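You operate a simulated robot arm through the tools that you are given. There is no shell and no other tool. Be economical: measure what you need, move in short steps, check, and stop when the job is done.

You run a simulated two-armed robot. Do the job below in one go: nothing can be reset, and whatever is moved stays where it is left.

Task
Take the grey rag from the top of the steel table and lay it out flat on the small pallet.

Only the result counts: the job must be done as asked and must still hold three seconds after the hand-in. Knocking over, shifting, dropping, spilling or breaking anything else fails it.

Robot
Two 7-joint arms with two-finger grippers on one trunk, on a base that drives. Base frame: it is fixed to the floor where the robot stands at the start and does not move with it; the origin is under the middle of the robot, x ahead of it, y to its left, z up. Readings come in m, rad, newtons and seconds.
The left shoulder is at the start at [0.06, 0.123, 0.945], the right one opposite. With the tool pointing down near the work surface each hand reaches from about 0.34 to 0.8 m from the robot's upright axis, wherever it stands, measured 20 degrees to its own side. Places, roughly: small pallet [0.4, -2.9, 0.6]. Payload 1.47 kg a hand.
Tool frame (each hand has its own): the origin (TCP) lies between the finger pads and is the grasp point; the fingertips stand 0.016 m ahead of it; z points along the fingers, y is the line along which they close. Largest opening 0.087 m; the body of the gripper starts 0.055 m behind the TCP.
Orientation is that of the tool frame in the base frame, as a unit quaternion [w, x, y, z]. With the fingers straight down and closing along the base's y, the tool's x points along the base's -x, its y along +y and its z along -z.

Tools
- The arms move only by the tool nudge_tool. It takes "left_steps", "right_steps" or both (then of equal length, played together; a hand with none holds still); each is a list of rows, each an object (a shift or turn left out is 0, a gripper value left out holds the last) with "turn": the turn, a rotation vector about the tool's x, y, z in units of 8 degrees (1.0 is 8 degrees), a list of three; "xyz": the shift along the tool's x, y, z in units of 20 mm (1.0 is 20 mm), a list of three; "hand": the finger opening in m, from 0 to 0.087. In form: [{"turn": [wx, wy, wz], "xyz": [tx, ty, tz], "hand": hand}, ...]. A call has 1 to 10 rows; each row shifts and turns the commanded pose from where the row before left it, along the tool's axes as they then stand. A call with a number of a shift or a turn outside -1 to 1 is refused whole. Rows are played at 5 a second. More than 0.05 m and 0.15 rad between two rows, or a gripper value outside its range, and nothing of the call is played. Where a pose cannot be reached the arm comes as near as it can. A force on the tool above 40 N (or 10 N above the force at the start of the call, whichever is more), or a blocked arm, ends the call early, and 0.2 s more pass. The fingers move at their own pace (about 0.153 m/s each) and stop on an object; they squeeze with about 28 N. The grip force told is the motor's: it shows also when the fingers shut on nothing. Time passes only in rows, and 0.2 s behind the last, so rows that do not move let the fingers close. The reply holds the time, the measured pose of the TCP, the force on the tool along the base axes, the opening and the grip force, in the units named above and with some noise, with the torque about the TCP (base axes, N m) and any sound that the robot's microphone picked up.
- Cameras (640 x 400 px; columns grow to the right, rows downward): "scene" is now at [0.0825, 0.0464, 1.4973]; the picture's right is [0.50, -0.87, 0.00], its down [-0.67, -0.38, -0.63] and it looks along [0.55, 0.31, -0.77] (base axes); focal length 270 px, centre (320, 200). "left" rides on the left gripper at [0.073, -0.012, -0.09] in its tool frame; the picture's right is [0.16, 0.99, 0.00], its down [-0.72, 0.12, -0.68] and it looks along [-0.67, 0.11, 0.73] (tool axes); focal length 247 px, centre (320, 200). "right" rides on the right gripper at [0.073, 0.012, -0.09] in its tool frame; the picture's right is [-0.16, 0.99, 0.00], its down [-0.72, -0.12, -0.68] and it looks along [-0.67, -0.11, 0.73] (tool axes); focal length 247 px, centre (320, 200). There is no depth. A picture from a camera that has moved, and an enlarged one, comes with that camera's place and axes in the base frame and with its lens. The place of the scene camera against the robot may be out by one fixed shift of up to 0.012 m in any direction.
- snapshot(camera): a new picture of that camera. It takes no simulated time.
- raise_lower(by): slides the trunk up (or, below 0, down) by that many m; the arms and the scene camera ride with it, the base frame stays. It gives what a move gives, with no picture.
- drive_base(legs): drives the robot by 1 to 6 legs, each [ahead, left, turn to the left] in m, m and rad, along the robot's own axes; the way and the turn of a leg run together, so that a leg with both is an arc; at most 1.5 m and 3.142 rad a leg. The arms and the cameras ride along, it lands a little off, and it stops where it bumps. It gives what a move gives.
- aim_head(pan, tilt): turns the head with the scene camera to pan (to the left, within 2.094 rad either way) and tilt (down, from -0.506 to 1.204), counted from straight ahead of the robot. It gives what a move gives.
- close_up(camera, box): a new picture of the part [left, top, right, bottom] of that camera's present view, enlarged. It takes no simulated time.
- close_job(): hands the job in; it is judged then, once.

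Work in short steps. Places have to be worked out from the pictures, the camera data and where the tool is seen: move nearer, look again, correct. Check each grasp and each placing, and mend what went wrong. You have 120 turns and 92 pictures in all, those below and enlarged ones among them. Open the grippers and draw the arms clear of the work before you hand the job in, unless the task says otherwise; then end with one line.

The tools are called after ">>>" as name(argument=value, ...) on one line, values as JSON. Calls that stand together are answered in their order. nudge_tool: Moves the arms, as the interface text tells. Its arguments: {"type":"object","properties":{"left_steps":{"type":"array"},"right_steps":{"type":"array"}},"required":[]} The other tools are called the same way: raise_lower (by) slides the trunk up or down; drive_base (legs) drives the base; aim_head (pan, tilt) turns the head that bears the scene camera; snapshot (camera) takes a picture; close_up (camera, box) takes an enlarged picture of a part of a camera's view; close_job () hands the job in.

At the start:

```text
t: 0.0
left_tcp_pos: [0.4259, 0.3886, 1.015]
left_tcp_rot: [0.001, -0.001, 1.0, -0.001]
left_wrist_force: [-1.0, 0.1, 0.0]
left_wrist_torque: [-0.02, -0.01, 0.01]
left_finger_gap: 0.0872
left_grasp_force: 0.0
right_tcp_pos: [0.3918, -0.0171, 1.0094]
right_tcp_rot: [0.0, 0.0, 1.0, 0.0]
right_wrist_force: [-1.6, -0.4, -0.3]
right_wrist_torque: [0.0, -0.01, 0.0]
right_finger_gap: 0.087
right_grasp_force: 0.1
trunk travel left (down, up): [-0.1, 0.13]
robot x, y, heading: [0.0021, 0.0, 0.003]
head pan, tilt: [0.518, 0.885]
```

scene: 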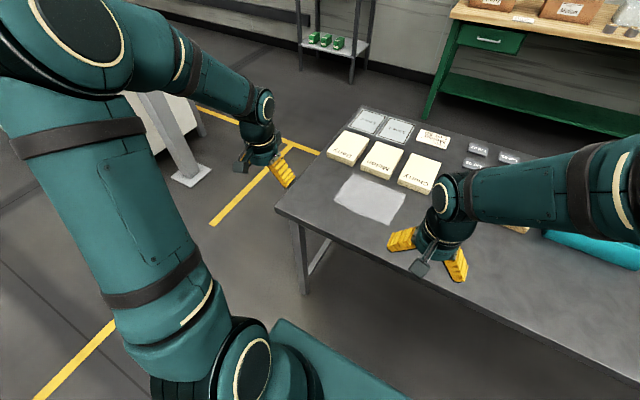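
right: 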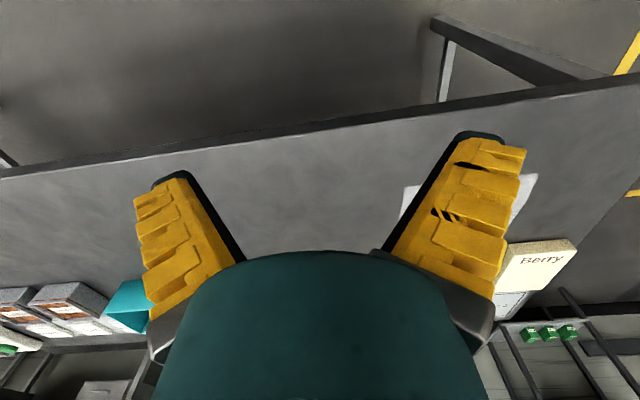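
left: 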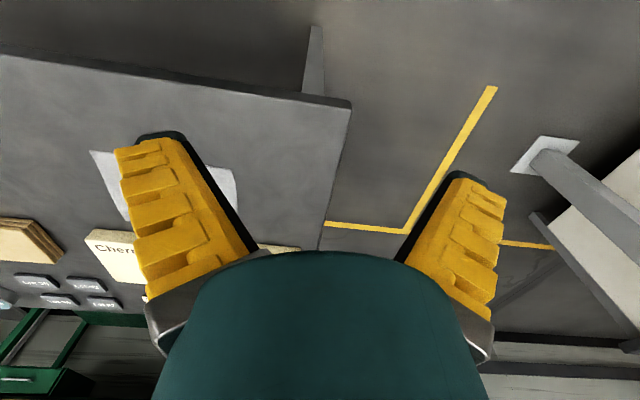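

The light-grey sheet near scene pixel (370,200) looks like the rag; I take a closer look before moving.

>>> close_up(camera="scene", box=[260, 90, 480, 230])

>>> close_up(camera="left", box=[0, 40, 360, 265])

```text
2.86 times, centred on (370, 160) of scene
camera zoom: at [0.0825, 0.0464, 1.4973], right [0.5, -0.87, 0.0], down [-0.67, -0.38, -0.63], along [0.55, 0.31, -0.77], focal length 772 px, centre (177, 314)
```

zoom: 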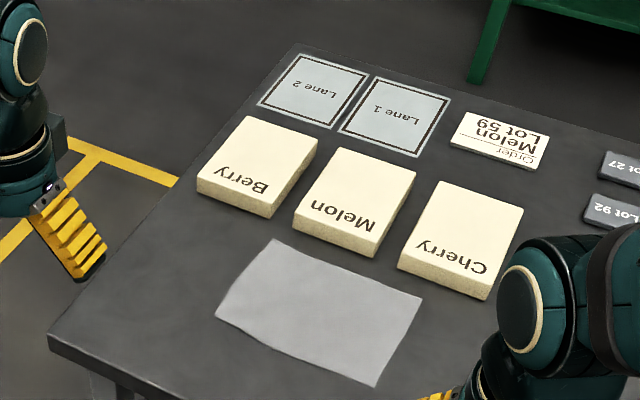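

```text
1.78 times, centred on (180, 152) of left
camera zoom: at [0.3534, 0.3764, 1.1049], right [-0.16, 0.99, 0.0], down [0.72, 0.12, 0.68], along [0.67, 0.11, -0.73], focal length 439 px, centre (569, 284)
```

zoom: 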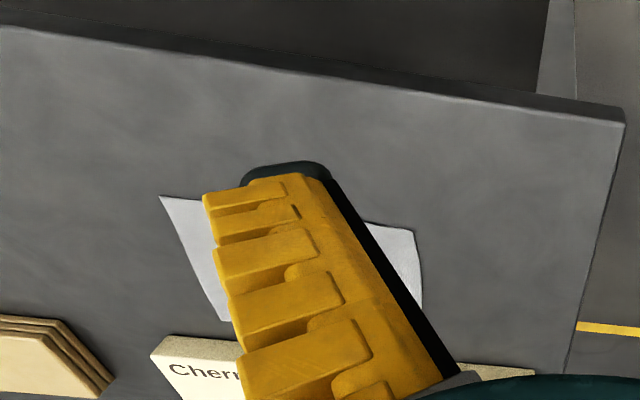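

The rag is a roughly 0.15 x 0.195 m rectangle centred about (0.67, 0.185), on a table top at z ≈ 0.80. Now I look to the right to see the pallet and the route.

>>> aim_head(pan=-1.3, tilt=0.45)

>>> snapshot(camera="scene")

>>> aim_head(pan=-0.25, tilt=0.75)

>>> snapshot(camera="scene")

```text
t: 1.8
left_tcp_pos: [0.4255, 0.3885, 1.014]
left_tcp_rot: [0.001, 0.0, 1.0, 0.0]
left_wrist_force: [-0.5, -0.3, -0.7]
left_wrist_torque: [0.01, 0.01, -0.01]
left_finger_gap: 0.0871
left_grasp_force: 0.0
right_tcp_pos: [0.3925, -0.0172, 1.0101]
right_tcp_rot: [-0.001, 0.0, 1.0, 0.0]
right_wrist_force: [-1.2, 0.1, 0.0]
right_wrist_torque: [-0.01, 0.02, 0.02]
right_finger_gap: 0.0872
right_grasp_force: 0.1
trunk travel left (down, up): [-0.1, 0.13]
robot x, y, heading: [-0.0032, -0.0002, 0.001]
head pan, tilt: [-1.3, 0.45]
```

```text
86 pictures are left
camera scene: at [0.0408, -0.0801, 1.5344], right [-0.96, -0.27, 0.0], down [-0.12, 0.42, -0.9], along [0.24, -0.87, -0.44], focal length 270 px, centre (320, 200)
```

scene: 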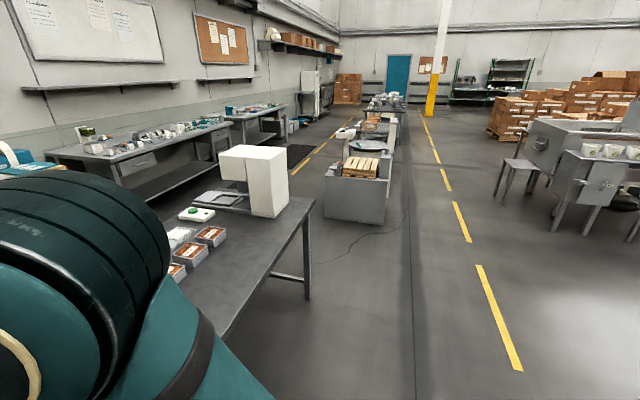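

```text
t: 3.1
left_tcp_pos: [0.4249, 0.389, 1.0145]
left_tcp_rot: [0.001, 0.0, 1.0, 0.0]
left_wrist_force: [-0.7, 0.0, 0.3]
left_wrist_torque: [0.0, 0.01, -0.03]
left_finger_gap: 0.0869
left_grasp_force: 0.0
right_tcp_pos: [0.3929, -0.0179, 1.01]
right_tcp_rot: [-0.001, -0.001, 1.0, 0.0]
right_wrist_force: [-0.3, -0.4, 0.3]
right_wrist_torque: [0.0, -0.02, 0.0]
right_finger_gap: 0.0869
right_grasp_force: 0.1
trunk travel left (down, up): [-0.1, 0.13]
robot x, y, heading: [0.0026, 0.0008, 0.0]
head pan, tilt: [-0.25, 0.75]
```

```text
85 pictures are left
camera scene: at [0.0965, -0.012, 1.508], right [-0.25, -0.97, 0.0], down [-0.66, 0.17, -0.73], along [0.71, -0.18, -0.68], focal length 270 px, centre (320, 200)
```

scene: 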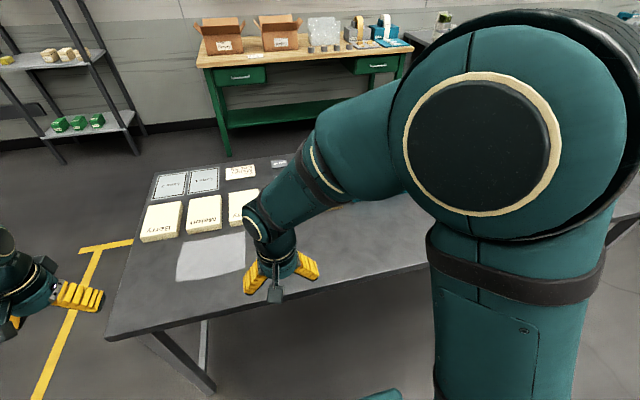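

The route along the front of the table is open, and the pallet sits on a box further down. I bring both hands above the rag's two near corners (about z 0.93).

>>> nudge_tool(left_steps=[{"xyz": [-0.9, -0.62, 0.42], "hand": 0.05}, {"xyz": [-0.9, -0.62, 0.42]}, {"xyz": [-0.9, -0.62, 0.42]}, {"xyz": [-0.9, -0.62, 0.42]}, {"xyz": [-0.9, -0.62, 0.42]}, {"xyz": [-0.9, -0.62, 0.42]}, {"xyz": [-0.9, -0.62, 0.42]}, {"xyz": [-0.9, -0.62, 0.42]}, {"xyz": [-0.9, -0.62, 0.42]}, {"xyz": [-0.9, -0.62, 0.42]}], right_steps=[{"xyz": [-1, 0.62, 0.4], "hand": 0.05}, {"xyz": [-1, 0.62, 0.4]}, {"xyz": [-1, 0.62, 0.4]}, {"xyz": [-1, 0.62, 0.4]}, {"xyz": [-1, 0.62, 0.4]}, {"xyz": [-1, 0.62, 0.4]}, {"xyz": [-1, 0.62, 0.4]}, {"xyz": [-1, 0.62, 0.4]}, {"xyz": [-1, 0.62, 0.4]}, {"xyz": [-1, 0.62, 0.4]}])

>>> aim_head(pan=0.28, tilt=0.85)

>>> snapshot(camera="scene")

>>> snapshot(camera="left")

>>> snapshot(camera="right")

```text
t: 5.3
left_tcp_pos: [0.6066, 0.266, 0.9314]
left_tcp_rot: [-0.001, 0.0, 1.0, 0.0]
left_wrist_force: [-0.2, -0.9, -0.1]
left_wrist_torque: [-0.01, 0.02, 0.0]
left_finger_gap: 0.0553
left_grasp_force: 4.4
right_tcp_pos: [0.5958, 0.1036, 0.9292]
right_tcp_rot: [-0.001, 0.0, 1.0, 0.0]
right_wrist_force: [0.5, -0.4, -0.4]
right_wrist_torque: [0.01, 0.03, 0.0]
right_finger_gap: 0.0553
right_grasp_force: 4.2
trunk travel left (down, up): [-0.1, 0.13]
robot x, y, heading: [-0.0024, -0.0024, -0.0]
head pan, tilt: [-0.25, 0.75]
```

```text
t: 6.3
left_tcp_pos: [0.6051, 0.2647, 0.9322]
left_tcp_rot: [0.0, 0.0, 1.0, 0.0]
left_wrist_force: [-1.2, 0.6, 0.2]
left_wrist_torque: [0.02, 0.0, 0.01]
left_finger_gap: 0.0556
left_grasp_force: 3.4
right_tcp_pos: [0.5927, 0.1047, 0.9307]
right_tcp_rot: [0.0, 0.0, 1.0, 0.0]
right_wrist_force: [0.4, 0.2, -0.6]
right_wrist_torque: [-0.01, -0.02, -0.01]
right_finger_gap: 0.0553
right_grasp_force: 4.0
trunk travel left (down, up): [-0.1, 0.13]
robot x, y, heading: [0.0015, 0.0002, -0.0]
head pan, tilt: [0.279, 0.85]
```

```text
84 pictures are left
camera scene: at [0.0913, 0.03, 1.4999], right [0.27, -0.96, 0.0], down [-0.72, -0.21, -0.66], along [0.63, 0.18, -0.75], focal length 270 px, centre (320, 200)
```

scene: 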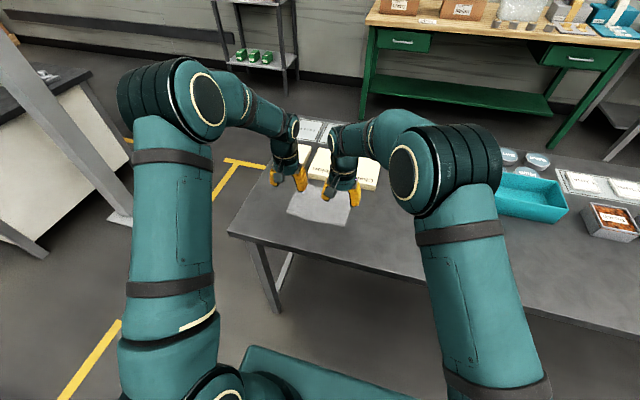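

```text
83 pictures are left
camera left: at [0.5335, 0.2533, 1.0221], right [-0.16, 0.99, 0.0], down [0.72, 0.12, 0.68], along [0.67, 0.11, -0.73], focal length 247 px, centre (320, 200)
```

left: 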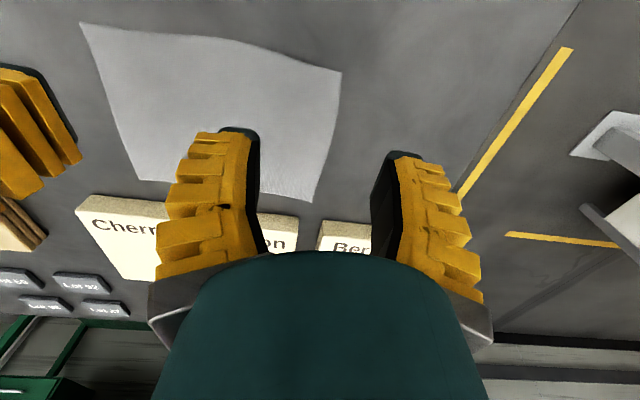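

```text
82 pictures are left
camera right: at [0.5204, 0.1157, 1.0205], right [0.16, 0.99, 0.0], down [0.72, -0.12, 0.68], along [0.67, -0.11, -0.73], focal length 247 px, centre (320, 200)
```

right: 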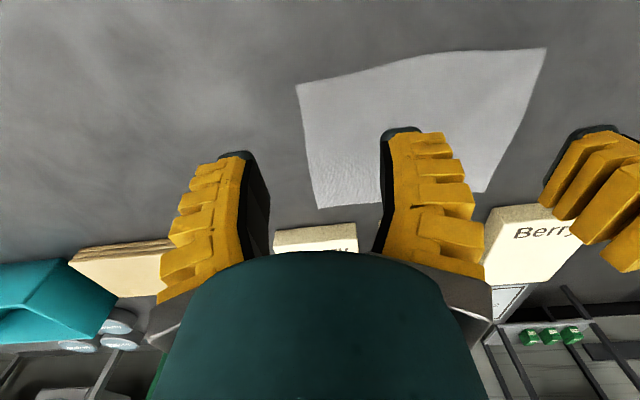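

Triangulating from both wrist cameras puts the near corners at about (0.588, 0.084) and (0.590, 0.280), with the cloth at z ≈ 0.803. I lower both hands to just above the cloth, inset from the corners, with the opening narrowed.

>>> nudge_tool(left_steps=[{"xyz": [0, -0.25, 0.85], "hand": 0.033}, {"xyz": [0, -0.25, 0.85]}, {"xyz": [0, 0, 0.85]}, {"xyz": [0, 0, 0.85]}, {"xyz": [0, 0, 0.85]}, {"xyz": [0, 0, 0.85]}, {}], right_steps=[{"xyz": [-0.3, 0.1, 0.85], "hand": 0.033}, {"xyz": [-0.3, 0.1, 0.85]}, {"xyz": [0, 0, 0.85]}, {"xyz": [0, 0, 0.85]}, {"xyz": [0, 0, 0.85]}, {"xyz": [0, 0, 0.8]}, {}])

>>> snapshot(camera="left")

>>> snapshot(camera="right")

```text
t: 7.9
left_tcp_pos: [0.6045, 0.2542, 0.8293]
left_tcp_rot: [0.001, 0.0, 1.0, 0.0]
left_wrist_force: [0.8, 0.1, 0.5]
left_wrist_torque: [-0.02, 0.03, 0.02]
left_finger_gap: 0.0387
left_grasp_force: 4.3
right_tcp_pos: [0.6048, 0.1103, 0.8279]
right_tcp_rot: [0.0, -0.001, 1.0, 0.001]
right_wrist_force: [0.2, -0.4, -0.3]
right_wrist_torque: [-0.03, 0.02, -0.03]
right_finger_gap: 0.0389
right_grasp_force: 4.0
trunk travel left (down, up): [-0.1, 0.13]
robot x, y, heading: [-0.0028, -0.0057, 0.003]
head pan, tilt: [0.279, 0.85]
```

```text
81 pictures are left
camera left: at [0.5328, 0.2419, 0.9195], right [-0.16, 0.99, 0.0], down [0.72, 0.12, 0.68], along [0.67, 0.11, -0.73], focal length 247 px, centre (320, 200)
```

left: 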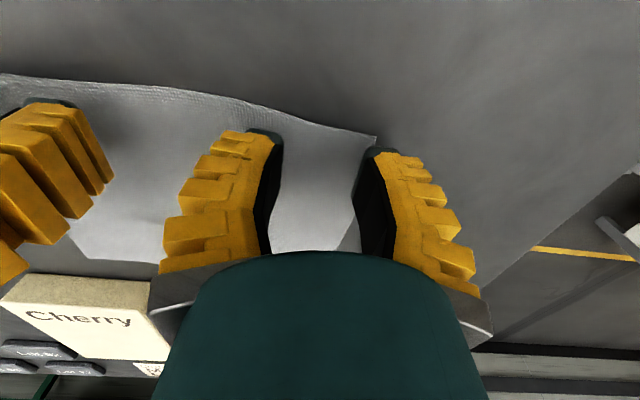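

```text
80 pictures are left
camera right: at [0.5321, 0.12, 0.918], right [0.16, 0.99, 0.0], down [0.72, -0.12, 0.68], along [0.67, -0.11, -0.73], focal length 247 px, centre (320, 200)
```

right: 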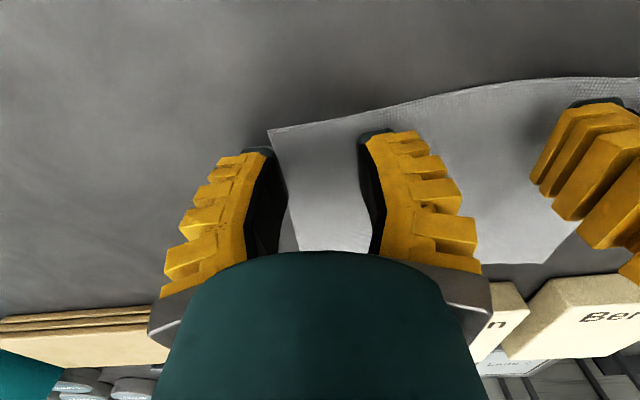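

The outer fingers hang right over the cloth's side edges, so I shift both hands 6 mm inward. Then I lower gently to contact.

>>> nudge_tool(left_steps=[{"xyz": [0, -0.3, 0]}, {"xyz": [0, 0, 0.25]}, {"xyz": [0, 0, 0.2]}, {"xyz": [0, 0, 0.1]}, {}], right_steps=[{"xyz": [0, 0.25, 0]}, {"xyz": [0, 0, 0.25]}, {"xyz": [0, 0, 0.2]}, {"xyz": [0, 0, 0.1]}, {}])

```text
t: 9.1
left_tcp_pos: [0.6058, 0.2486, 0.8191]
left_tcp_rot: [0.0, 0.0, 1.0, 0.001]
left_wrist_force: [-0.5, -0.6, 0.4]
left_wrist_torque: [0.01, -0.01, 0.0]
left_finger_gap: 0.0389
left_grasp_force: 3.8
right_tcp_pos: [0.6031, 0.1151, 0.817]
right_tcp_rot: [0.001, 0.0, 1.0, 0.0]
right_wrist_force: [0.1, 0.4, 3.7]
right_wrist_torque: [-0.01, 0.04, -0.02]
right_finger_gap: 0.0343
right_grasp_force: 7.4
trunk travel left (down, up): [-0.1, 0.13]
robot x, y, heading: [0.0021, -0.0006, -0.003]
head pan, tilt: [0.279, 0.85]
```

The right hand touches the cloth at z 0.817, and the left is about 2 mm short. I lower the left a little and close both hands.

>>> nudge_tool(left_steps=[{"xyz": [0, 0, 0.1]}, {"xyz": [0, 0, 0.05]}, {"hand": 0.02}, {"hand": 0.0}, {}, {}], right_steps=[{}, {}, {"hand": 0.02}, {"hand": 0.0}, {}, {}])

>>> snapshot(camera="left")

>>> snapshot(camera="right")

```text
t: 10.5
left_tcp_pos: [0.6049, 0.2482, 0.8142]
left_tcp_rot: [0.0, 0.001, 1.0, 0.0]
left_wrist_force: [-0.4, -1.2, 2.6]
left_wrist_torque: [0.13, 0.01, 0.01]
left_finger_gap: 0.0
left_grasp_force: 25.3
right_tcp_pos: [0.6033, 0.1153, 0.8186]
right_tcp_rot: [0.0, 0.0, 1.0, 0.0]
right_wrist_force: [-0.7, 0.0, 0.6]
right_wrist_torque: [0.0, 0.0, 0.0]
right_finger_gap: 0.0
right_grasp_force: 28.4
trunk travel left (down, up): [-0.1, 0.13]
robot x, y, heading: [-0.0015, -0.003, -0.003]
head pan, tilt: [0.279, 0.85]
```

```text
79 pictures are left
camera left: at [0.5335, 0.2365, 0.9055], right [-0.16, 0.99, 0.0], down [0.72, 0.12, 0.68], along [0.67, 0.11, -0.73], focal length 247 px, centre (320, 200)
```

left: 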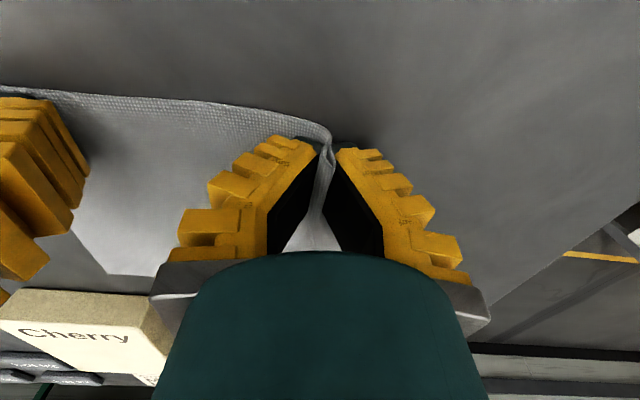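

```text
78 pictures are left
camera right: at [0.5305, 0.1252, 0.9071], right [0.16, 0.99, 0.0], down [0.72, -0.12, 0.68], along [0.67, -0.11, -0.73], focal length 247 px, centre (320, 200)
```

right: 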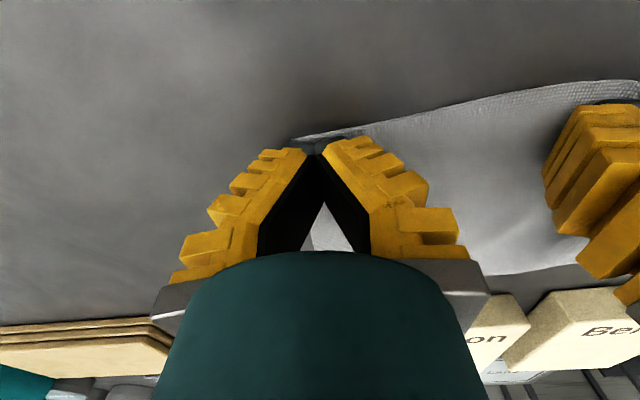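

The left hand caught a pinch of cloth, but the right slid over the top. I reopen the right hand, press about 4 mm deeper and close again.

>>> nudge_tool(right_steps=[{"xyz": [0, 0, -0.4], "hand": 0.033}, {}, {"xyz": [0, 0, 0.4]}, {"xyz": [0, 0, 0.1]}, {"xyz": [0, 0, 0.1]}, {"hand": 0.02}, {"hand": 0.0}, {}, {}])

>>> snapshot(camera="right")

```text
t: 12.5
left_tcp_pos: [0.6046, 0.248, 0.8156]
left_tcp_rot: [0.001, 0.0, 1.0, -0.001]
left_wrist_force: [-0.6, -0.5, -0.2]
left_wrist_torque: [-0.02, 0.01, -0.01]
left_finger_gap: 0.0
left_grasp_force: 26.7
right_tcp_pos: [0.6033, 0.1162, 0.8153]
right_tcp_rot: [0.0, 0.0, 1.0, 0.001]
right_wrist_force: [-0.1, 2.6, 15.6]
right_wrist_torque: [0.08, 0.09, 0.02]
right_finger_gap: 0.0001
right_grasp_force: 27.5
trunk travel left (down, up): [-0.1, 0.13]
robot x, y, heading: [0.0007, 0.0002, 0.001]
head pan, tilt: [0.279, 0.85]
```

```text
77 pictures are left
camera right: at [0.5308, 0.127, 0.9044], right [0.16, 0.99, 0.0], down [0.72, -0.12, 0.68], along [0.67, -0.11, -0.73], focal length 247 px, centre (320, 200)
```

right: 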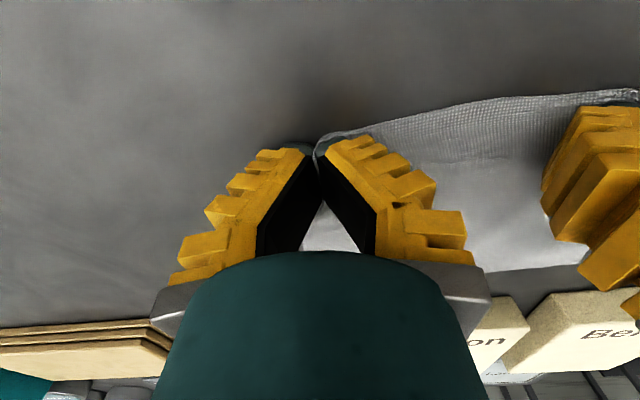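

The right hand may have a small pinch now. I lift both hands 2 cm to test.

>>> nudge_tool(left_steps=[{"xyz": [0, 0, -0.4]}, {"xyz": [0, 0, -0.6]}, {}], right_steps=[{"xyz": [0, 0, -0.4]}, {"xyz": [0, 0, -0.6]}, {}])

>>> snapshot(camera="right")

>>> close_up(camera="scene", box=[240, 110, 400, 250])

```text
t: 13.3
left_tcp_pos: [0.6046, 0.249, 0.8353]
left_tcp_rot: [0.001, 0.0, 1.0, 0.0]
left_wrist_force: [0.0, -1.2, 1.0]
left_wrist_torque: [0.04, -0.01, 0.01]
left_finger_gap: 0.002
left_grasp_force: 27.1
right_tcp_pos: [0.6059, 0.117, 0.8343]
right_tcp_rot: [0.0, 0.0, 1.0, 0.0]
right_wrist_force: [-0.7, -1.0, 2.6]
right_wrist_torque: [-0.04, 0.06, -0.04]
right_finger_gap: 0.0001
right_grasp_force: 30.2
trunk travel left (down, up): [-0.1, 0.13]
robot x, y, heading: [-0.0009, -0.001, 0.003]
head pan, tilt: [0.279, 0.85]
```

```text
76 pictures are left
camera right: at [0.5327, 0.1269, 0.9234], right [0.16, 0.99, 0.0], down [0.72, -0.12, 0.68], along [0.67, -0.11, -0.73], focal length 247 px, centre (320, 200)
```

right: 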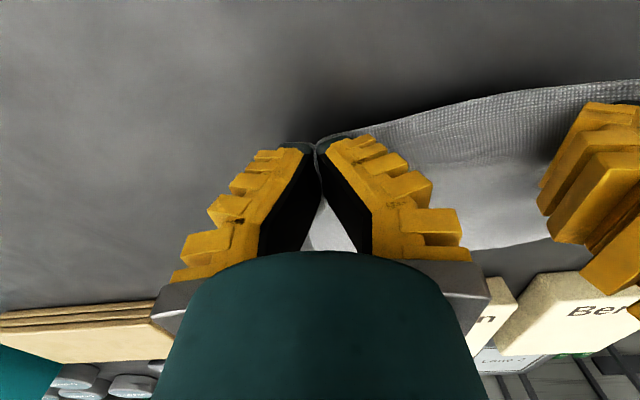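

```text
2.86 times, centred on (320, 180) of scene
camera zoom: at [0.0916, 0.0301, 1.4998], right [0.28, -0.96, 0.0], down [-0.72, -0.21, -0.66], along [0.63, 0.18, -0.75], focal length 772 px, centre (320, 257)
```

zoom: 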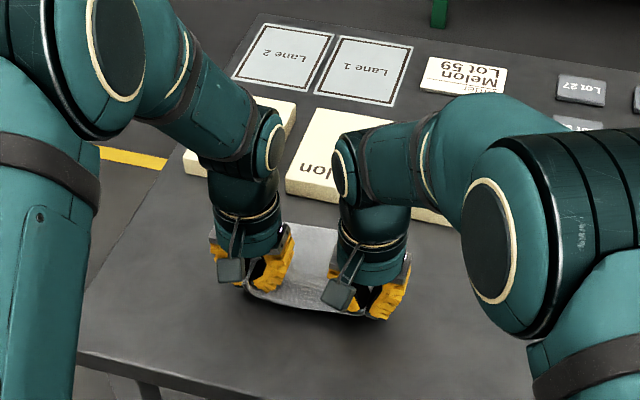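

Both near corners seem to be rising with the hands. I lift another 6 cm and check again.

>>> nudge_tool(left_steps=[{"xyz": [0, 0, -0.6]}, {"xyz": [0, 0, -0.8]}, {"xyz": [0, 0, -0.8]}, {"xyz": [0, 0, -0.8]}, {}], right_steps=[{"xyz": [0, 0, -0.6]}, {"xyz": [0, 0, -0.8]}, {"xyz": [0, 0, -0.8]}, {"xyz": [0, 0, -0.8]}, {}])

>>> snapshot(camera="right")

>>> snapshot(camera="left")

>>> close_up(camera="scene", box=[260, 120, 400, 240])

```text
t: 14.5
left_tcp_pos: [0.6042, 0.248, 0.8955]
left_tcp_rot: [0.0, 0.0, 1.0, 0.0]
left_wrist_force: [-0.5, -0.2, -0.5]
left_wrist_torque: [-0.02, 0.02, 0.01]
left_finger_gap: 0.0002
left_grasp_force: 22.2
right_tcp_pos: [0.6033, 0.1154, 0.8941]
right_tcp_rot: [0.0, 0.001, 1.0, 0.0]
right_wrist_force: [1.0, 0.0, 0.4]
right_wrist_torque: [0.05, 0.02, -0.02]
right_finger_gap: 0.0001
right_grasp_force: 28.0
trunk travel left (down, up): [-0.1, 0.13]
robot x, y, heading: [-0.0017, 0.0005, -0.0]
head pan, tilt: [0.279, 0.85]
```

```text
74 pictures are left
camera right: at [0.5309, 0.1262, 0.9838], right [0.16, 0.99, 0.0], down [0.72, -0.12, 0.68], along [0.67, -0.11, -0.73], focal length 247 px, centre (320, 200)
```

right: 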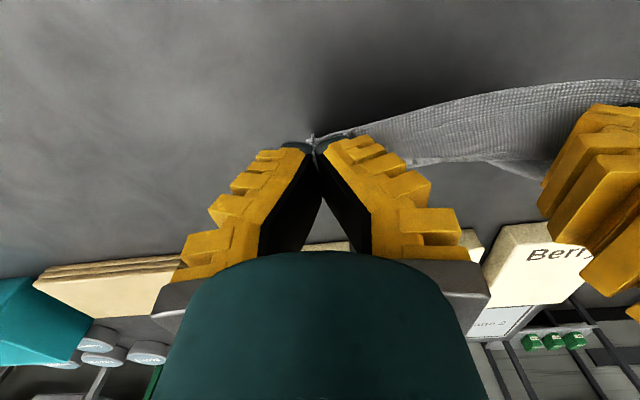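

```text
73 pictures are left
camera left: at [0.5324, 0.2359, 0.9857], right [-0.16, 0.99, 0.0], down [0.72, 0.12, 0.68], along [0.67, 0.11, -0.73], focal length 247 px, centre (320, 200)
```

left: 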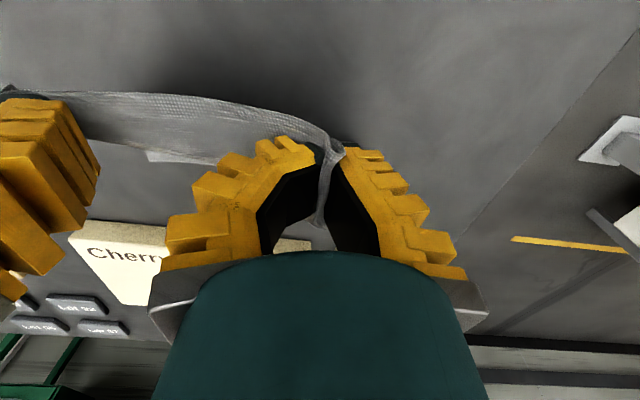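

```text
3.33 times, centred on (330, 180) of scene
camera zoom: at [0.0917, 0.0302, 1.4998], right [0.28, -0.96, 0.0], down [-0.72, -0.21, -0.66], along [0.63, 0.18, -0.75], focal length 901 px, centre (287, 267)
```

zoom: 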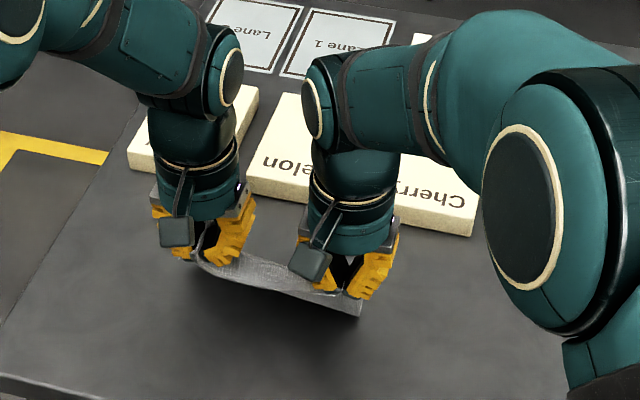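

Both hands hold the near edge and the cloth hangs between them. I lift until it clears the table.

>>> nudge_tool(left_steps=[{"xyz": [0, 0, -0.7]}, {"xyz": [0, 0, -0.8]}, {"xyz": [0, 0, -0.8]}, {"xyz": [0, 0, -0.8]}, {"xyz": [0, 0, -0.8]}, {"xyz": [0, 0, -0.8]}, {"xyz": [0, 0, -0.8]}, {"xyz": [0, 0, -0.8]}, {}], right_steps=[{"xyz": [0, 0, -0.7]}, {"xyz": [0, 0, -0.8]}, {"xyz": [0, 0, -0.8]}, {"xyz": [0, 0, -0.8]}, {"xyz": [0, 0, -0.8]}, {"xyz": [0, 0, -0.8]}, {"xyz": [0, 0, -0.8]}, {"xyz": [0, 0, -0.8]}, {}])

>>> close_up(camera="scene", box=[240, 80, 440, 240])

>>> snapshot(camera="right")

```text
t: 16.5
left_tcp_pos: [0.6058, 0.2502, 1.0213]
left_tcp_rot: [0.001, 0.0, 1.0, -0.001]
left_wrist_force: [-0.7, -1.2, 0.2]
left_wrist_torque: [-0.04, 0.02, -0.02]
left_finger_gap: 0.0004
left_grasp_force: 29.4
right_tcp_pos: [0.6038, 0.1146, 1.0195]
right_tcp_rot: [0.0, 0.0, 1.0, 0.0]
right_wrist_force: [-0.4, 0.3, 0.3]
right_wrist_torque: [0.01, 0.01, 0.01]
right_finger_gap: 0.0001
right_grasp_force: 28.4
trunk travel left (down, up): [-0.1, 0.13]
robot x, y, heading: [-0.0007, -0.0001, 0.002]
head pan, tilt: [0.279, 0.85]
```

```text
2.50 times, centred on (340, 160) of scene
camera zoom: at [0.0916, 0.0302, 1.4999], right [0.28, -0.96, 0.0], down [-0.72, -0.21, -0.66], along [0.63, 0.18, -0.75], focal length 676 px, centre (270, 300)
```

zoom: 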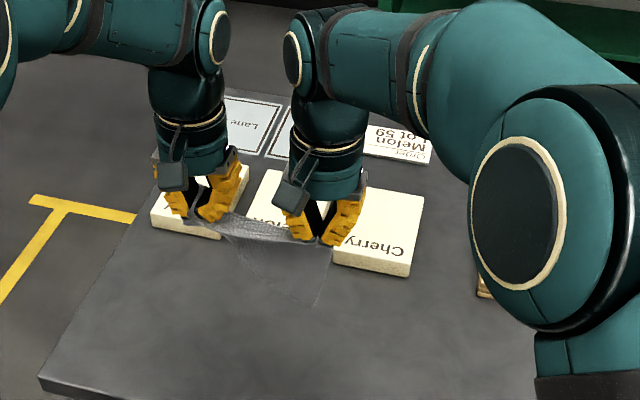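

```text
70 pictures are left
camera right: at [0.5319, 0.1262, 1.1099], right [0.16, 0.99, 0.0], down [0.72, -0.12, 0.68], along [0.67, -0.11, -0.73], focal length 247 px, centre (320, 200)
```

right: 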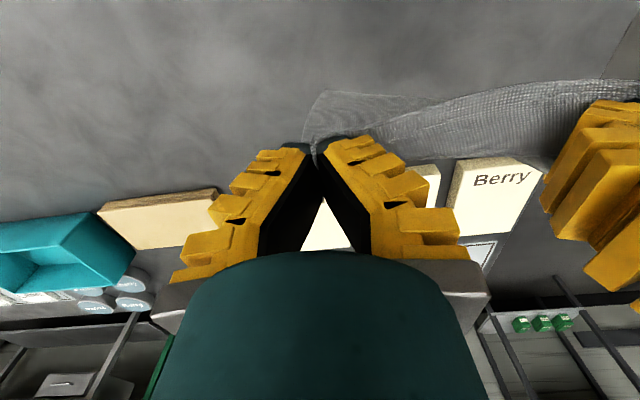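

The rag hangs free between the two hands. I back away from the table first and check that the hold survives driving.

>>> drive_base(legs=[[-0.45, 0, 0]])

>>> snapshot(camera="scene")

```text
t: 19.2
left_tcp_pos: [0.155, 0.2537, 1.0209]
left_tcp_rot: [-0.001, -0.004, 1.0, 0.0]
left_wrist_force: [0.1, -1.2, -0.1]
left_wrist_torque: [-0.07, -0.01, 0.03]
left_finger_gap: 0.0014
left_grasp_force: 30.3
right_tcp_pos: [0.1565, 0.1189, 1.02]
right_tcp_rot: [-0.001, -0.004, 1.0, 0.0]
right_wrist_force: [-0.6, 0.0, 0.3]
right_wrist_torque: [0.0, 0.02, -0.01]
right_finger_gap: 0.0
right_grasp_force: 27.4
trunk travel left (down, up): [-0.1, 0.13]
robot x, y, heading: [-0.4441, -0.0036, 0.009]
head pan, tilt: [0.279, 0.85]
```

```text
69 pictures are left
camera scene: at [-0.3559, 0.029, 1.5], right [0.28, -0.96, 0.0], down [-0.72, -0.21, -0.66], along [0.63, 0.19, -0.75], focal length 270 px, centre (320, 200)
```

scene: 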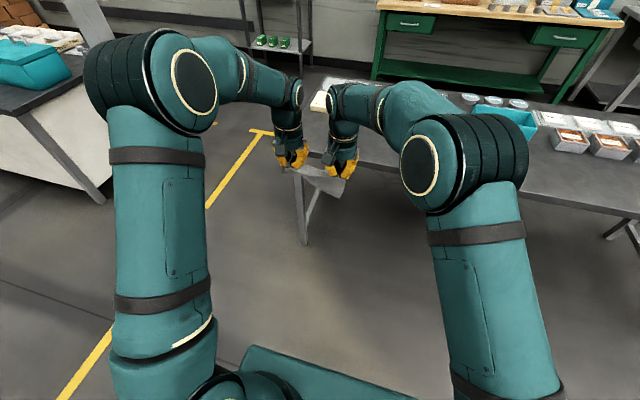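

The hold is fine. I turn right in place, then drive down the aisle and look.

>>> drive_base(legs=[[0, 0, -1.571], [0.9, 0, 0]])

>>> aim_head(pan=0.35, tilt=0.5)

>>> snapshot(camera="scene")

```text
t: 27.7
left_tcp_pos: [-0.2395, -1.4929, 1.0198]
left_tcp_rot: [-0.001, 0.717, 0.697, 0.0]
left_wrist_force: [-0.8, -0.4, 3.6]
left_wrist_torque: [0.06, 0.05, 0.03]
left_finger_gap: 0.0
left_grasp_force: 23.0
right_tcp_pos: [-0.374, -1.4902, 1.0189]
right_tcp_rot: [0.0, 0.717, 0.697, 0.0]
right_wrist_force: [0.0, -0.2, -0.2]
right_wrist_torque: [0.01, -0.02, 0.02]
right_finger_gap: 0.0
right_grasp_force: 28.3
trunk travel left (down, up): [-0.1, 0.13]
robot x, y, heading: [-0.4735, -0.8855, -1.595]
head pan, tilt: [0.279, 0.85]
```

```text
t: 28.6
left_tcp_pos: [-0.2401, -1.4925, 1.0212]
left_tcp_rot: [-0.001, 0.716, 0.698, 0.0]
left_wrist_force: [-0.6, 0.2, -0.1]
left_wrist_torque: [-0.01, 0.01, -0.01]
left_finger_gap: 0.0014
left_grasp_force: 26.1
right_tcp_pos: [-0.3739, -1.4901, 1.0201]
right_tcp_rot: [0.0, 0.716, 0.698, 0.0]
right_wrist_force: [0.2, 0.1, 0.0]
right_wrist_torque: [-0.02, 0.02, 0.01]
right_finger_gap: 0.0002
right_grasp_force: 27.7
trunk travel left (down, up): [-0.1, 0.13]
robot x, y, heading: [-0.475, -0.8824, -1.6]
head pan, tilt: [0.351, 0.499]
```

```text
68 pictures are left
camera scene: at [-0.4384, -0.9702, 1.5298], right [-0.95, -0.32, 0.0], down [-0.15, 0.45, -0.88], along [0.28, -0.83, -0.48], focal length 270 px, centre (320, 200)
```

scene: 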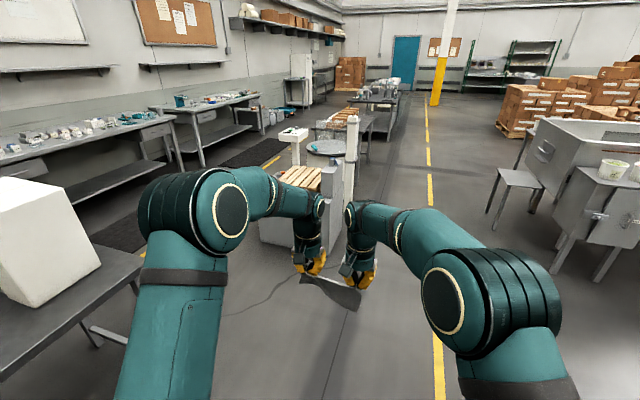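

The pallet checks out near (0.38, -2.88), z about 0.6, on a grey box. A thin dark line, perhaps a cord, runs over the floor where I want to stand, so I zoom in on it.

>>> close_up(camera="scene", box=[190, 120, 400, 340])

```text
1.82 times, centred on (295, 230) of scene
camera zoom: at [-0.4384, -0.9702, 1.5298], right [-0.95, -0.32, 0.0], down [-0.15, 0.45, -0.88], along [0.28, -0.83, -0.48], focal length 491 px, centre (366, 146)
```

zoom: 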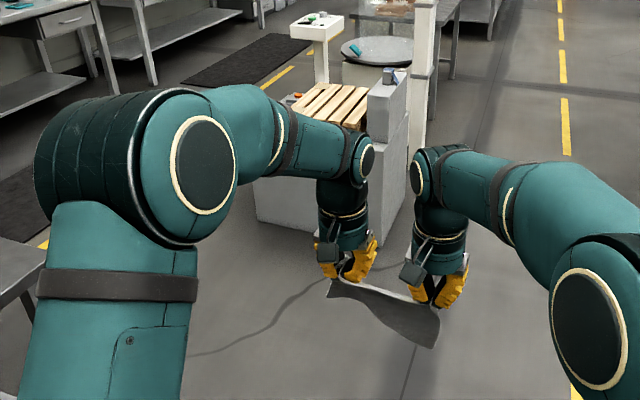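

That line is only a floor marking or crack. I drive on, then strafe in front of the pallet at a safe distance.

>>> drive_base(legs=[[0, 0, 0.029], [1.15, 0, 0], [0, 0.4, 0]])

>>> snapshot(camera="scene")

```text
t: 38.7
left_tcp_pos: [0.2213, -2.6581, 1.0199]
left_tcp_rot: [0.0, 0.694, 0.72, 0.0]
left_wrist_force: [-0.7, -0.8, 0.0]
left_wrist_torque: [0.02, -0.01, 0.02]
left_finger_gap: 0.0006
left_grasp_force: 23.6
right_tcp_pos: [0.0872, -2.6646, 1.0197]
right_tcp_rot: [0.0, 0.695, 0.719, 0.0]
right_wrist_force: [0.6, -0.2, -0.4]
right_wrist_torque: [-0.02, 0.01, 0.0]
right_finger_gap: 0.0
right_grasp_force: 28.3
trunk travel left (down, up): [-0.1, 0.13]
robot x, y, heading: [-0.0491, -2.0657, -1.536]
head pan, tilt: [0.351, 0.499]
```

```text
66 pictures are left
camera scene: at [-0.0095, -2.1495, 1.5299], right [-0.93, -0.38, 0.0], down [-0.18, 0.44, -0.88], along [0.33, -0.81, -0.48], focal length 270 px, centre (320, 200)
```

scene: 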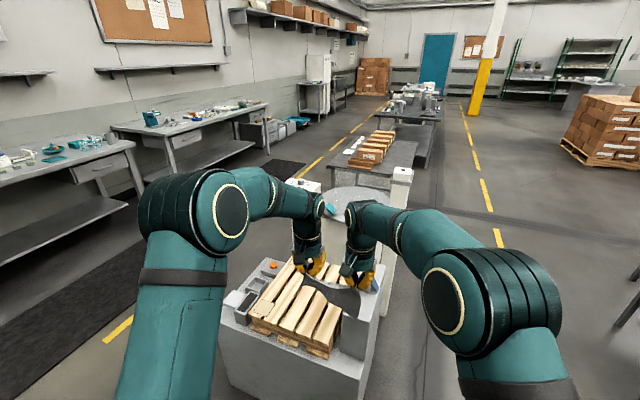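

The pallet with its slats is in view: the near edge is at y ≈ -2.71 and it is centred around (0.36, -2.88). I strafe further left until I face its centre, then edge a bit closer.

>>> drive_base(legs=[[0, 0, -0.035], [0, 0.42, 0], [0.1, 0, 0]])

>>> aim_head(pan=0.0, tilt=0.8)

>>> snapshot(camera="scene")

>>> snapshot(camera="right")

>>> snapshot(camera="left")

```text
t: 44.0
left_tcp_pos: [0.6144, -2.7703, 1.0185]
left_tcp_rot: [0.001, 0.711, 0.703, 0.0]
left_wrist_force: [-0.1, 0.3, 0.0]
left_wrist_torque: [0.01, 0.06, 0.0]
left_finger_gap: 0.0026
left_grasp_force: 29.9
right_tcp_pos: [0.479, -2.7693, 1.0188]
right_tcp_rot: [-0.001, 0.711, 0.703, 0.001]
right_wrist_force: [0.8, -0.1, 0.1]
right_wrist_torque: [0.03, 0.0, 0.0]
right_finger_gap: 0.0001
right_grasp_force: 27.9
trunk travel left (down, up): [-0.1, 0.13]
robot x, y, heading: [0.3685, -2.162, -1.584]
head pan, tilt: [0.351, 0.499]
```

```text
t: 44.9
left_tcp_pos: [0.6132, -2.7687, 1.0198]
left_tcp_rot: [0.0, 0.711, 0.703, 0.0]
left_wrist_force: [2.1, -3.6, -1.0]
left_wrist_torque: [-0.01, 0.32, 0.0]
left_finger_gap: 0.0
left_grasp_force: 20.6
right_tcp_pos: [0.4797, -2.7677, 1.0195]
right_tcp_rot: [0.0, 0.711, 0.703, 0.0]
right_wrist_force: [0.3, 0.9, 0.7]
right_wrist_torque: [0.0, -0.02, -0.01]
right_finger_gap: 0.0
right_grasp_force: 27.8
trunk travel left (down, up): [-0.1, 0.13]
robot x, y, heading: [0.3709, -2.1606, -1.582]
head pan, tilt: [0.0, 0.799]
```

```text
65 pictures are left
camera scene: at [0.375, -2.2445, 1.504], right [-1.0, 0.01, 0.0], down [0.01, 0.72, -0.7], along [-0.01, -0.7, -0.72], focal length 270 px, centre (320, 200)
```

scene: 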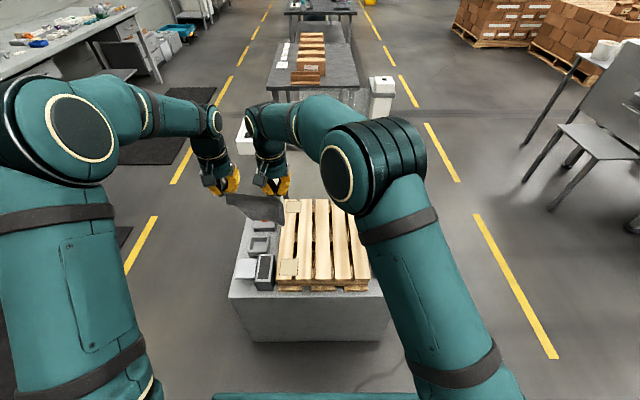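

```text
64 pictures are left
camera right: at [0.4912, -2.6964, 1.1097], right [0.99, -0.17, 0.0], down [-0.12, -0.72, 0.68], along [-0.11, -0.67, -0.73], focal length 247 px, centre (320, 200)
```

right: 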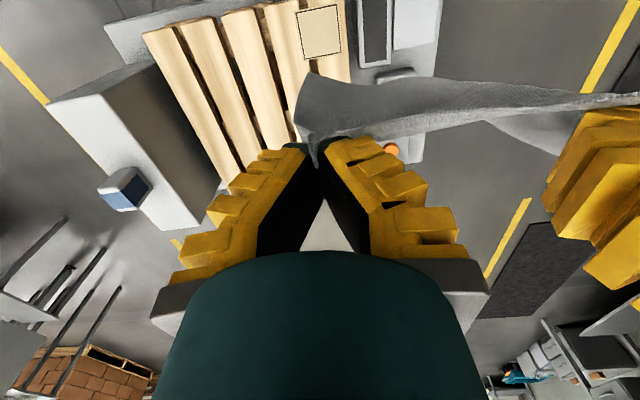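

```text
63 pictures are left
camera left: at [0.6039, -2.6966, 1.1101], right [0.99, 0.15, 0.0], down [0.11, -0.73, 0.68], along [0.1, -0.67, -0.73], focal length 247 px, centre (320, 200)
```

left: 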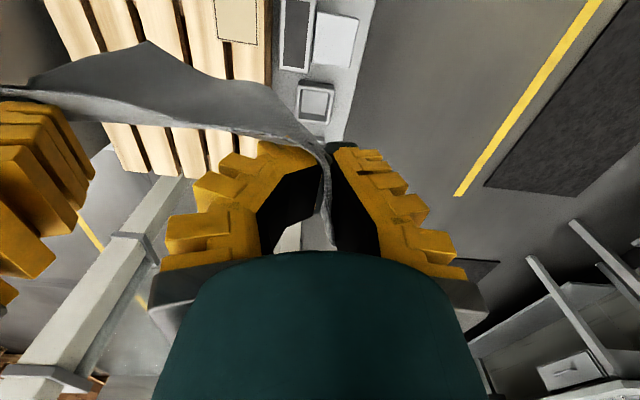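

By triangulation the pallet top is at z ≈ 0.59, spanning x 0.20 to 0.52 and y -2.70 to about -3.12. A tall grey block stands at its low-x side. I shift both hands 0.185 m in -x to centre the rag on the pallet.

>>> nudge_tool(left_steps=[{"xyz": [0, -0.5, 0]}, {"xyz": [0, -0.95, 0]}, {"xyz": [0, -0.95, 0]}, {"xyz": [0, -0.95, 0]}, {"xyz": [0, -0.95, 0]}, {"xyz": [0, -0.95, 0]}, {"xyz": [0, -0.95, 0]}, {"xyz": [0, -0.95, 0]}, {"xyz": [0, -0.95, 0]}, {"xyz": [0, -0.95, 0]}], right_steps=[{"xyz": [0, -0.6, 0]}, {"xyz": [0, -0.98, 0]}, {"xyz": [0, -0.98, 0]}, {"xyz": [0, -0.98, 0]}, {"xyz": [0, -0.98, 0]}, {"xyz": [0, -0.98, 0]}, {"xyz": [0, -0.98, 0]}, {"xyz": [0, -0.98, 0]}, {"xyz": [0, -0.98, 0]}, {"xyz": [0, -0.98, 0]}])

>>> snapshot(camera="scene")

>>> snapshot(camera="right")

>>> snapshot(camera="left")

```text
t: 47.0
left_tcp_pos: [0.4308, -2.767, 1.0202]
left_tcp_rot: [0.0, 0.711, 0.703, 0.001]
left_wrist_force: [2.4, 1.4, -0.3]
left_wrist_torque: [0.05, 0.03, 0.01]
left_finger_gap: 0.0002
left_grasp_force: 22.8
right_tcp_pos: [0.2896, -2.7651, 1.0196]
right_tcp_rot: [0.0, 0.71, 0.704, 0.0]
right_wrist_force: [0.9, -0.1, 0.0]
right_wrist_torque: [-0.02, -0.06, -0.02]
right_finger_gap: 0.0
right_grasp_force: 27.7
trunk travel left (down, up): [-0.1, 0.13]
robot x, y, heading: [0.3693, -2.1605, -1.584]
head pan, tilt: [0.0, 0.799]
```

```text
62 pictures are left
camera scene: at [0.3741, -2.2445, 1.5039], right [-1.0, 0.01, 0.0], down [0.01, 0.72, -0.7], along [-0.01, -0.7, -0.72], focal length 270 px, centre (320, 200)
```

scene: 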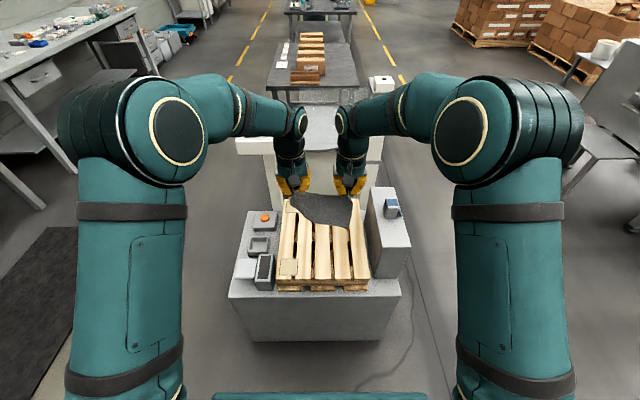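

```text
61 pictures are left
camera right: at [0.302, -2.6939, 1.1102], right [0.99, -0.17, 0.0], down [-0.12, -0.72, 0.68], along [-0.11, -0.67, -0.73], focal length 247 px, centre (320, 200)
```

right: 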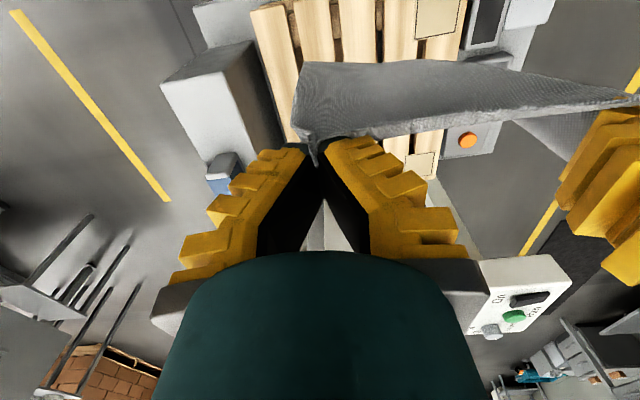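

```text
60 pictures are left
camera left: at [0.4213, -2.6951, 1.1096], right [0.99, 0.15, 0.0], down [0.11, -0.73, 0.68], along [0.1, -0.67, -0.73], focal length 247 px, centre (320, 200)
```

left: 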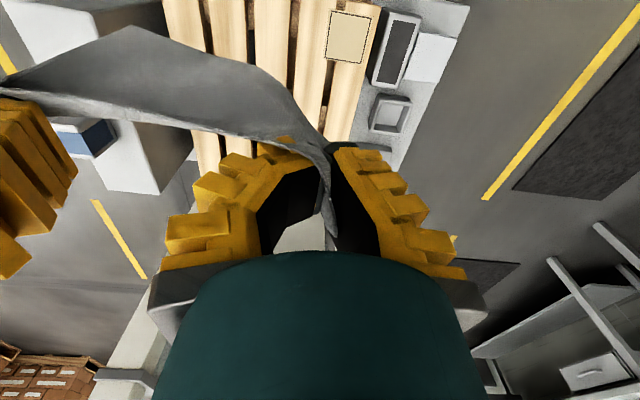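

The rag hangs straight over the pallet's middle. I lower the trunk and drive 0.1 m closer, which makes the far laying point comfortably reachable.

>>> drive_base(legs=[[0.1, 0, 0]])

>>> raise_lower(by=-0.09)

>>> snapshot(camera="scene")

```text
t: 48.2
left_tcp_pos: [0.4301, -2.8671, 1.0184]
left_tcp_rot: [-0.001, 0.712, 0.702, 0.0]
left_wrist_force: [-1.2, -0.2, 0.7]
left_wrist_torque: [0.03, 0.01, 0.02]
left_finger_gap: 0.0025
left_grasp_force: 30.0
right_tcp_pos: [0.2884, -2.8644, 1.0203]
right_tcp_rot: [0.0, 0.711, 0.703, 0.001]
right_wrist_force: [0.9, 0.2, -1.1]
right_wrist_torque: [0.05, 0.01, -0.01]
right_finger_gap: 0.0
right_grasp_force: 27.7
trunk travel left (down, up): [-0.1, 0.13]
robot x, y, heading: [0.3667, -2.2575, -1.58]
head pan, tilt: [0.0, 0.799]
```

```text
t: 49.5
left_tcp_pos: [0.4298, -2.8652, 0.9293]
left_tcp_rot: [0.0, 0.712, 0.702, -0.001]
left_wrist_force: [-0.6, -0.3, 0.0]
left_wrist_torque: [0.01, -0.02, -0.01]
left_finger_gap: 0.002
left_grasp_force: 29.9
right_tcp_pos: [0.2873, -2.8635, 0.9308]
right_tcp_rot: [0.0, 0.712, 0.702, 0.0]
right_wrist_force: [0.8, 0.2, -0.2]
right_wrist_torque: [0.02, -0.02, -0.04]
right_finger_gap: 0.0
right_grasp_force: 27.6
trunk travel left (down, up): [-0.01, 0.22]
robot x, y, heading: [0.3684, -2.254, -1.586]
head pan, tilt: [0.0, 0.799]
```

```text
59 pictures are left
camera scene: at [0.3734, -2.343, 1.4141], right [-1.0, 0.01, 0.0], down [0.01, 0.72, -0.7], along [-0.01, -0.7, -0.72], focal length 270 px, centre (320, 200)
```

scene: 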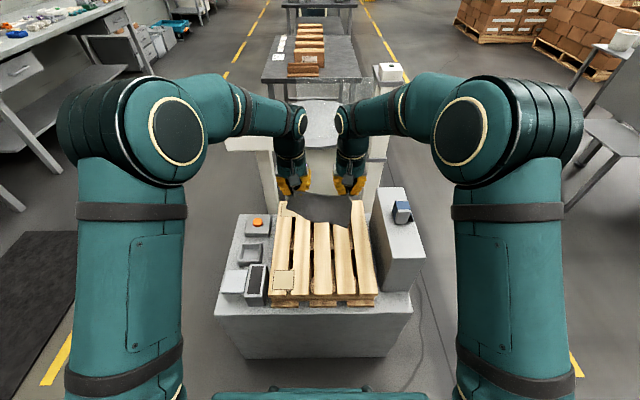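

The hands are centred at x ≈ 0.36 with the block clear at x < 0.19. I move forward to y ≈ -2.98 while lowering to z ≈ 0.76, so the rag's lower edge nears the slats.

>>> nudge_tool(left_steps=[{"xyz": [-0.58, 0, 0.85]}, {"xyz": [-0.58, 0, 0.85]}, {"xyz": [-0.58, 0, 0.85]}, {"xyz": [-0.58, 0, 0.85]}, {"xyz": [-0.58, 0, 0.85]}, {"xyz": [-0.58, 0, 0.85]}, {"xyz": [-0.58, 0, 0.85]}, {"xyz": [-0.58, 0, 0.85]}, {"xyz": [-0.58, 0, 0.85]}, {"xyz": [-0.58, 0, 0.85]}], right_steps=[{"xyz": [-0.58, 0, 0.85]}, {"xyz": [-0.58, 0, 0.85]}, {"xyz": [-0.58, 0, 0.85]}, {"xyz": [-0.58, 0, 0.85]}, {"xyz": [-0.58, 0, 0.85]}, {"xyz": [-0.58, 0, 0.85]}, {"xyz": [-0.58, 0, 0.85]}, {"xyz": [-0.58, 0, 0.85]}, {"xyz": [-0.58, 0, 0.85]}, {"xyz": [-0.58, 0, 0.85]}])

>>> snapshot(camera="scene")

>>> snapshot(camera="right")

>>> snapshot(camera="left")

```text
t: 51.6
left_tcp_pos: [0.4253, -2.9857, 0.7577]
left_tcp_rot: [0.0, 0.712, 0.703, 0.001]
left_wrist_force: [0.1, 0.4, -1.0]
left_wrist_torque: [0.01, 0.03, 0.0]
left_finger_gap: 0.0001
left_grasp_force: 20.2
right_tcp_pos: [0.2882, -2.9815, 0.7614]
right_tcp_rot: [0.0, 0.711, 0.703, 0.001]
right_wrist_force: [0.1, 0.1, -0.3]
right_wrist_torque: [0.03, 0.02, 0.0]
right_finger_gap: 0.0
right_grasp_force: 28.0
trunk travel left (down, up): [-0.01, 0.22]
robot x, y, heading: [0.3686, -2.261, -1.587]
head pan, tilt: [0.0, 0.799]
```

```text
58 pictures are left
camera scene: at [0.3734, -2.3439, 1.4138], right [-1.0, 0.01, 0.0], down [0.01, 0.72, -0.7], along [-0.01, -0.7, -0.72], focal length 270 px, centre (320, 200)
```

scene: 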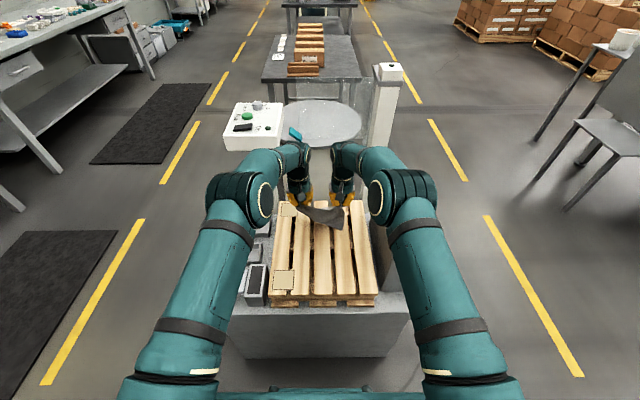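

```text
57 pictures are left
camera right: at [0.3014, -2.9101, 0.8512], right [0.99, -0.17, 0.0], down [-0.13, -0.72, 0.68], along [-0.12, -0.67, -0.73], focal length 247 px, centre (320, 200)
```

right: 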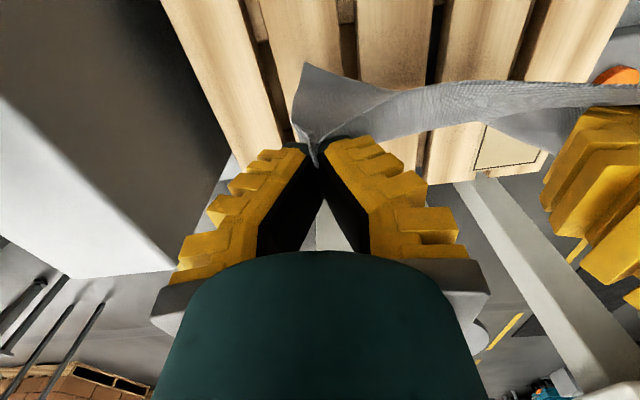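

```text
56 pictures are left
camera left: at [0.4167, -2.9139, 0.8483], right [0.99, 0.14, 0.0], down [0.11, -0.73, 0.68], along [0.1, -0.67, -0.73], focal length 247 px, centre (320, 200)
```

left: 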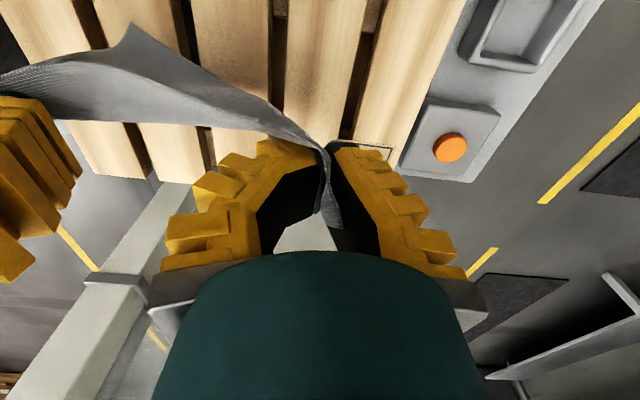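

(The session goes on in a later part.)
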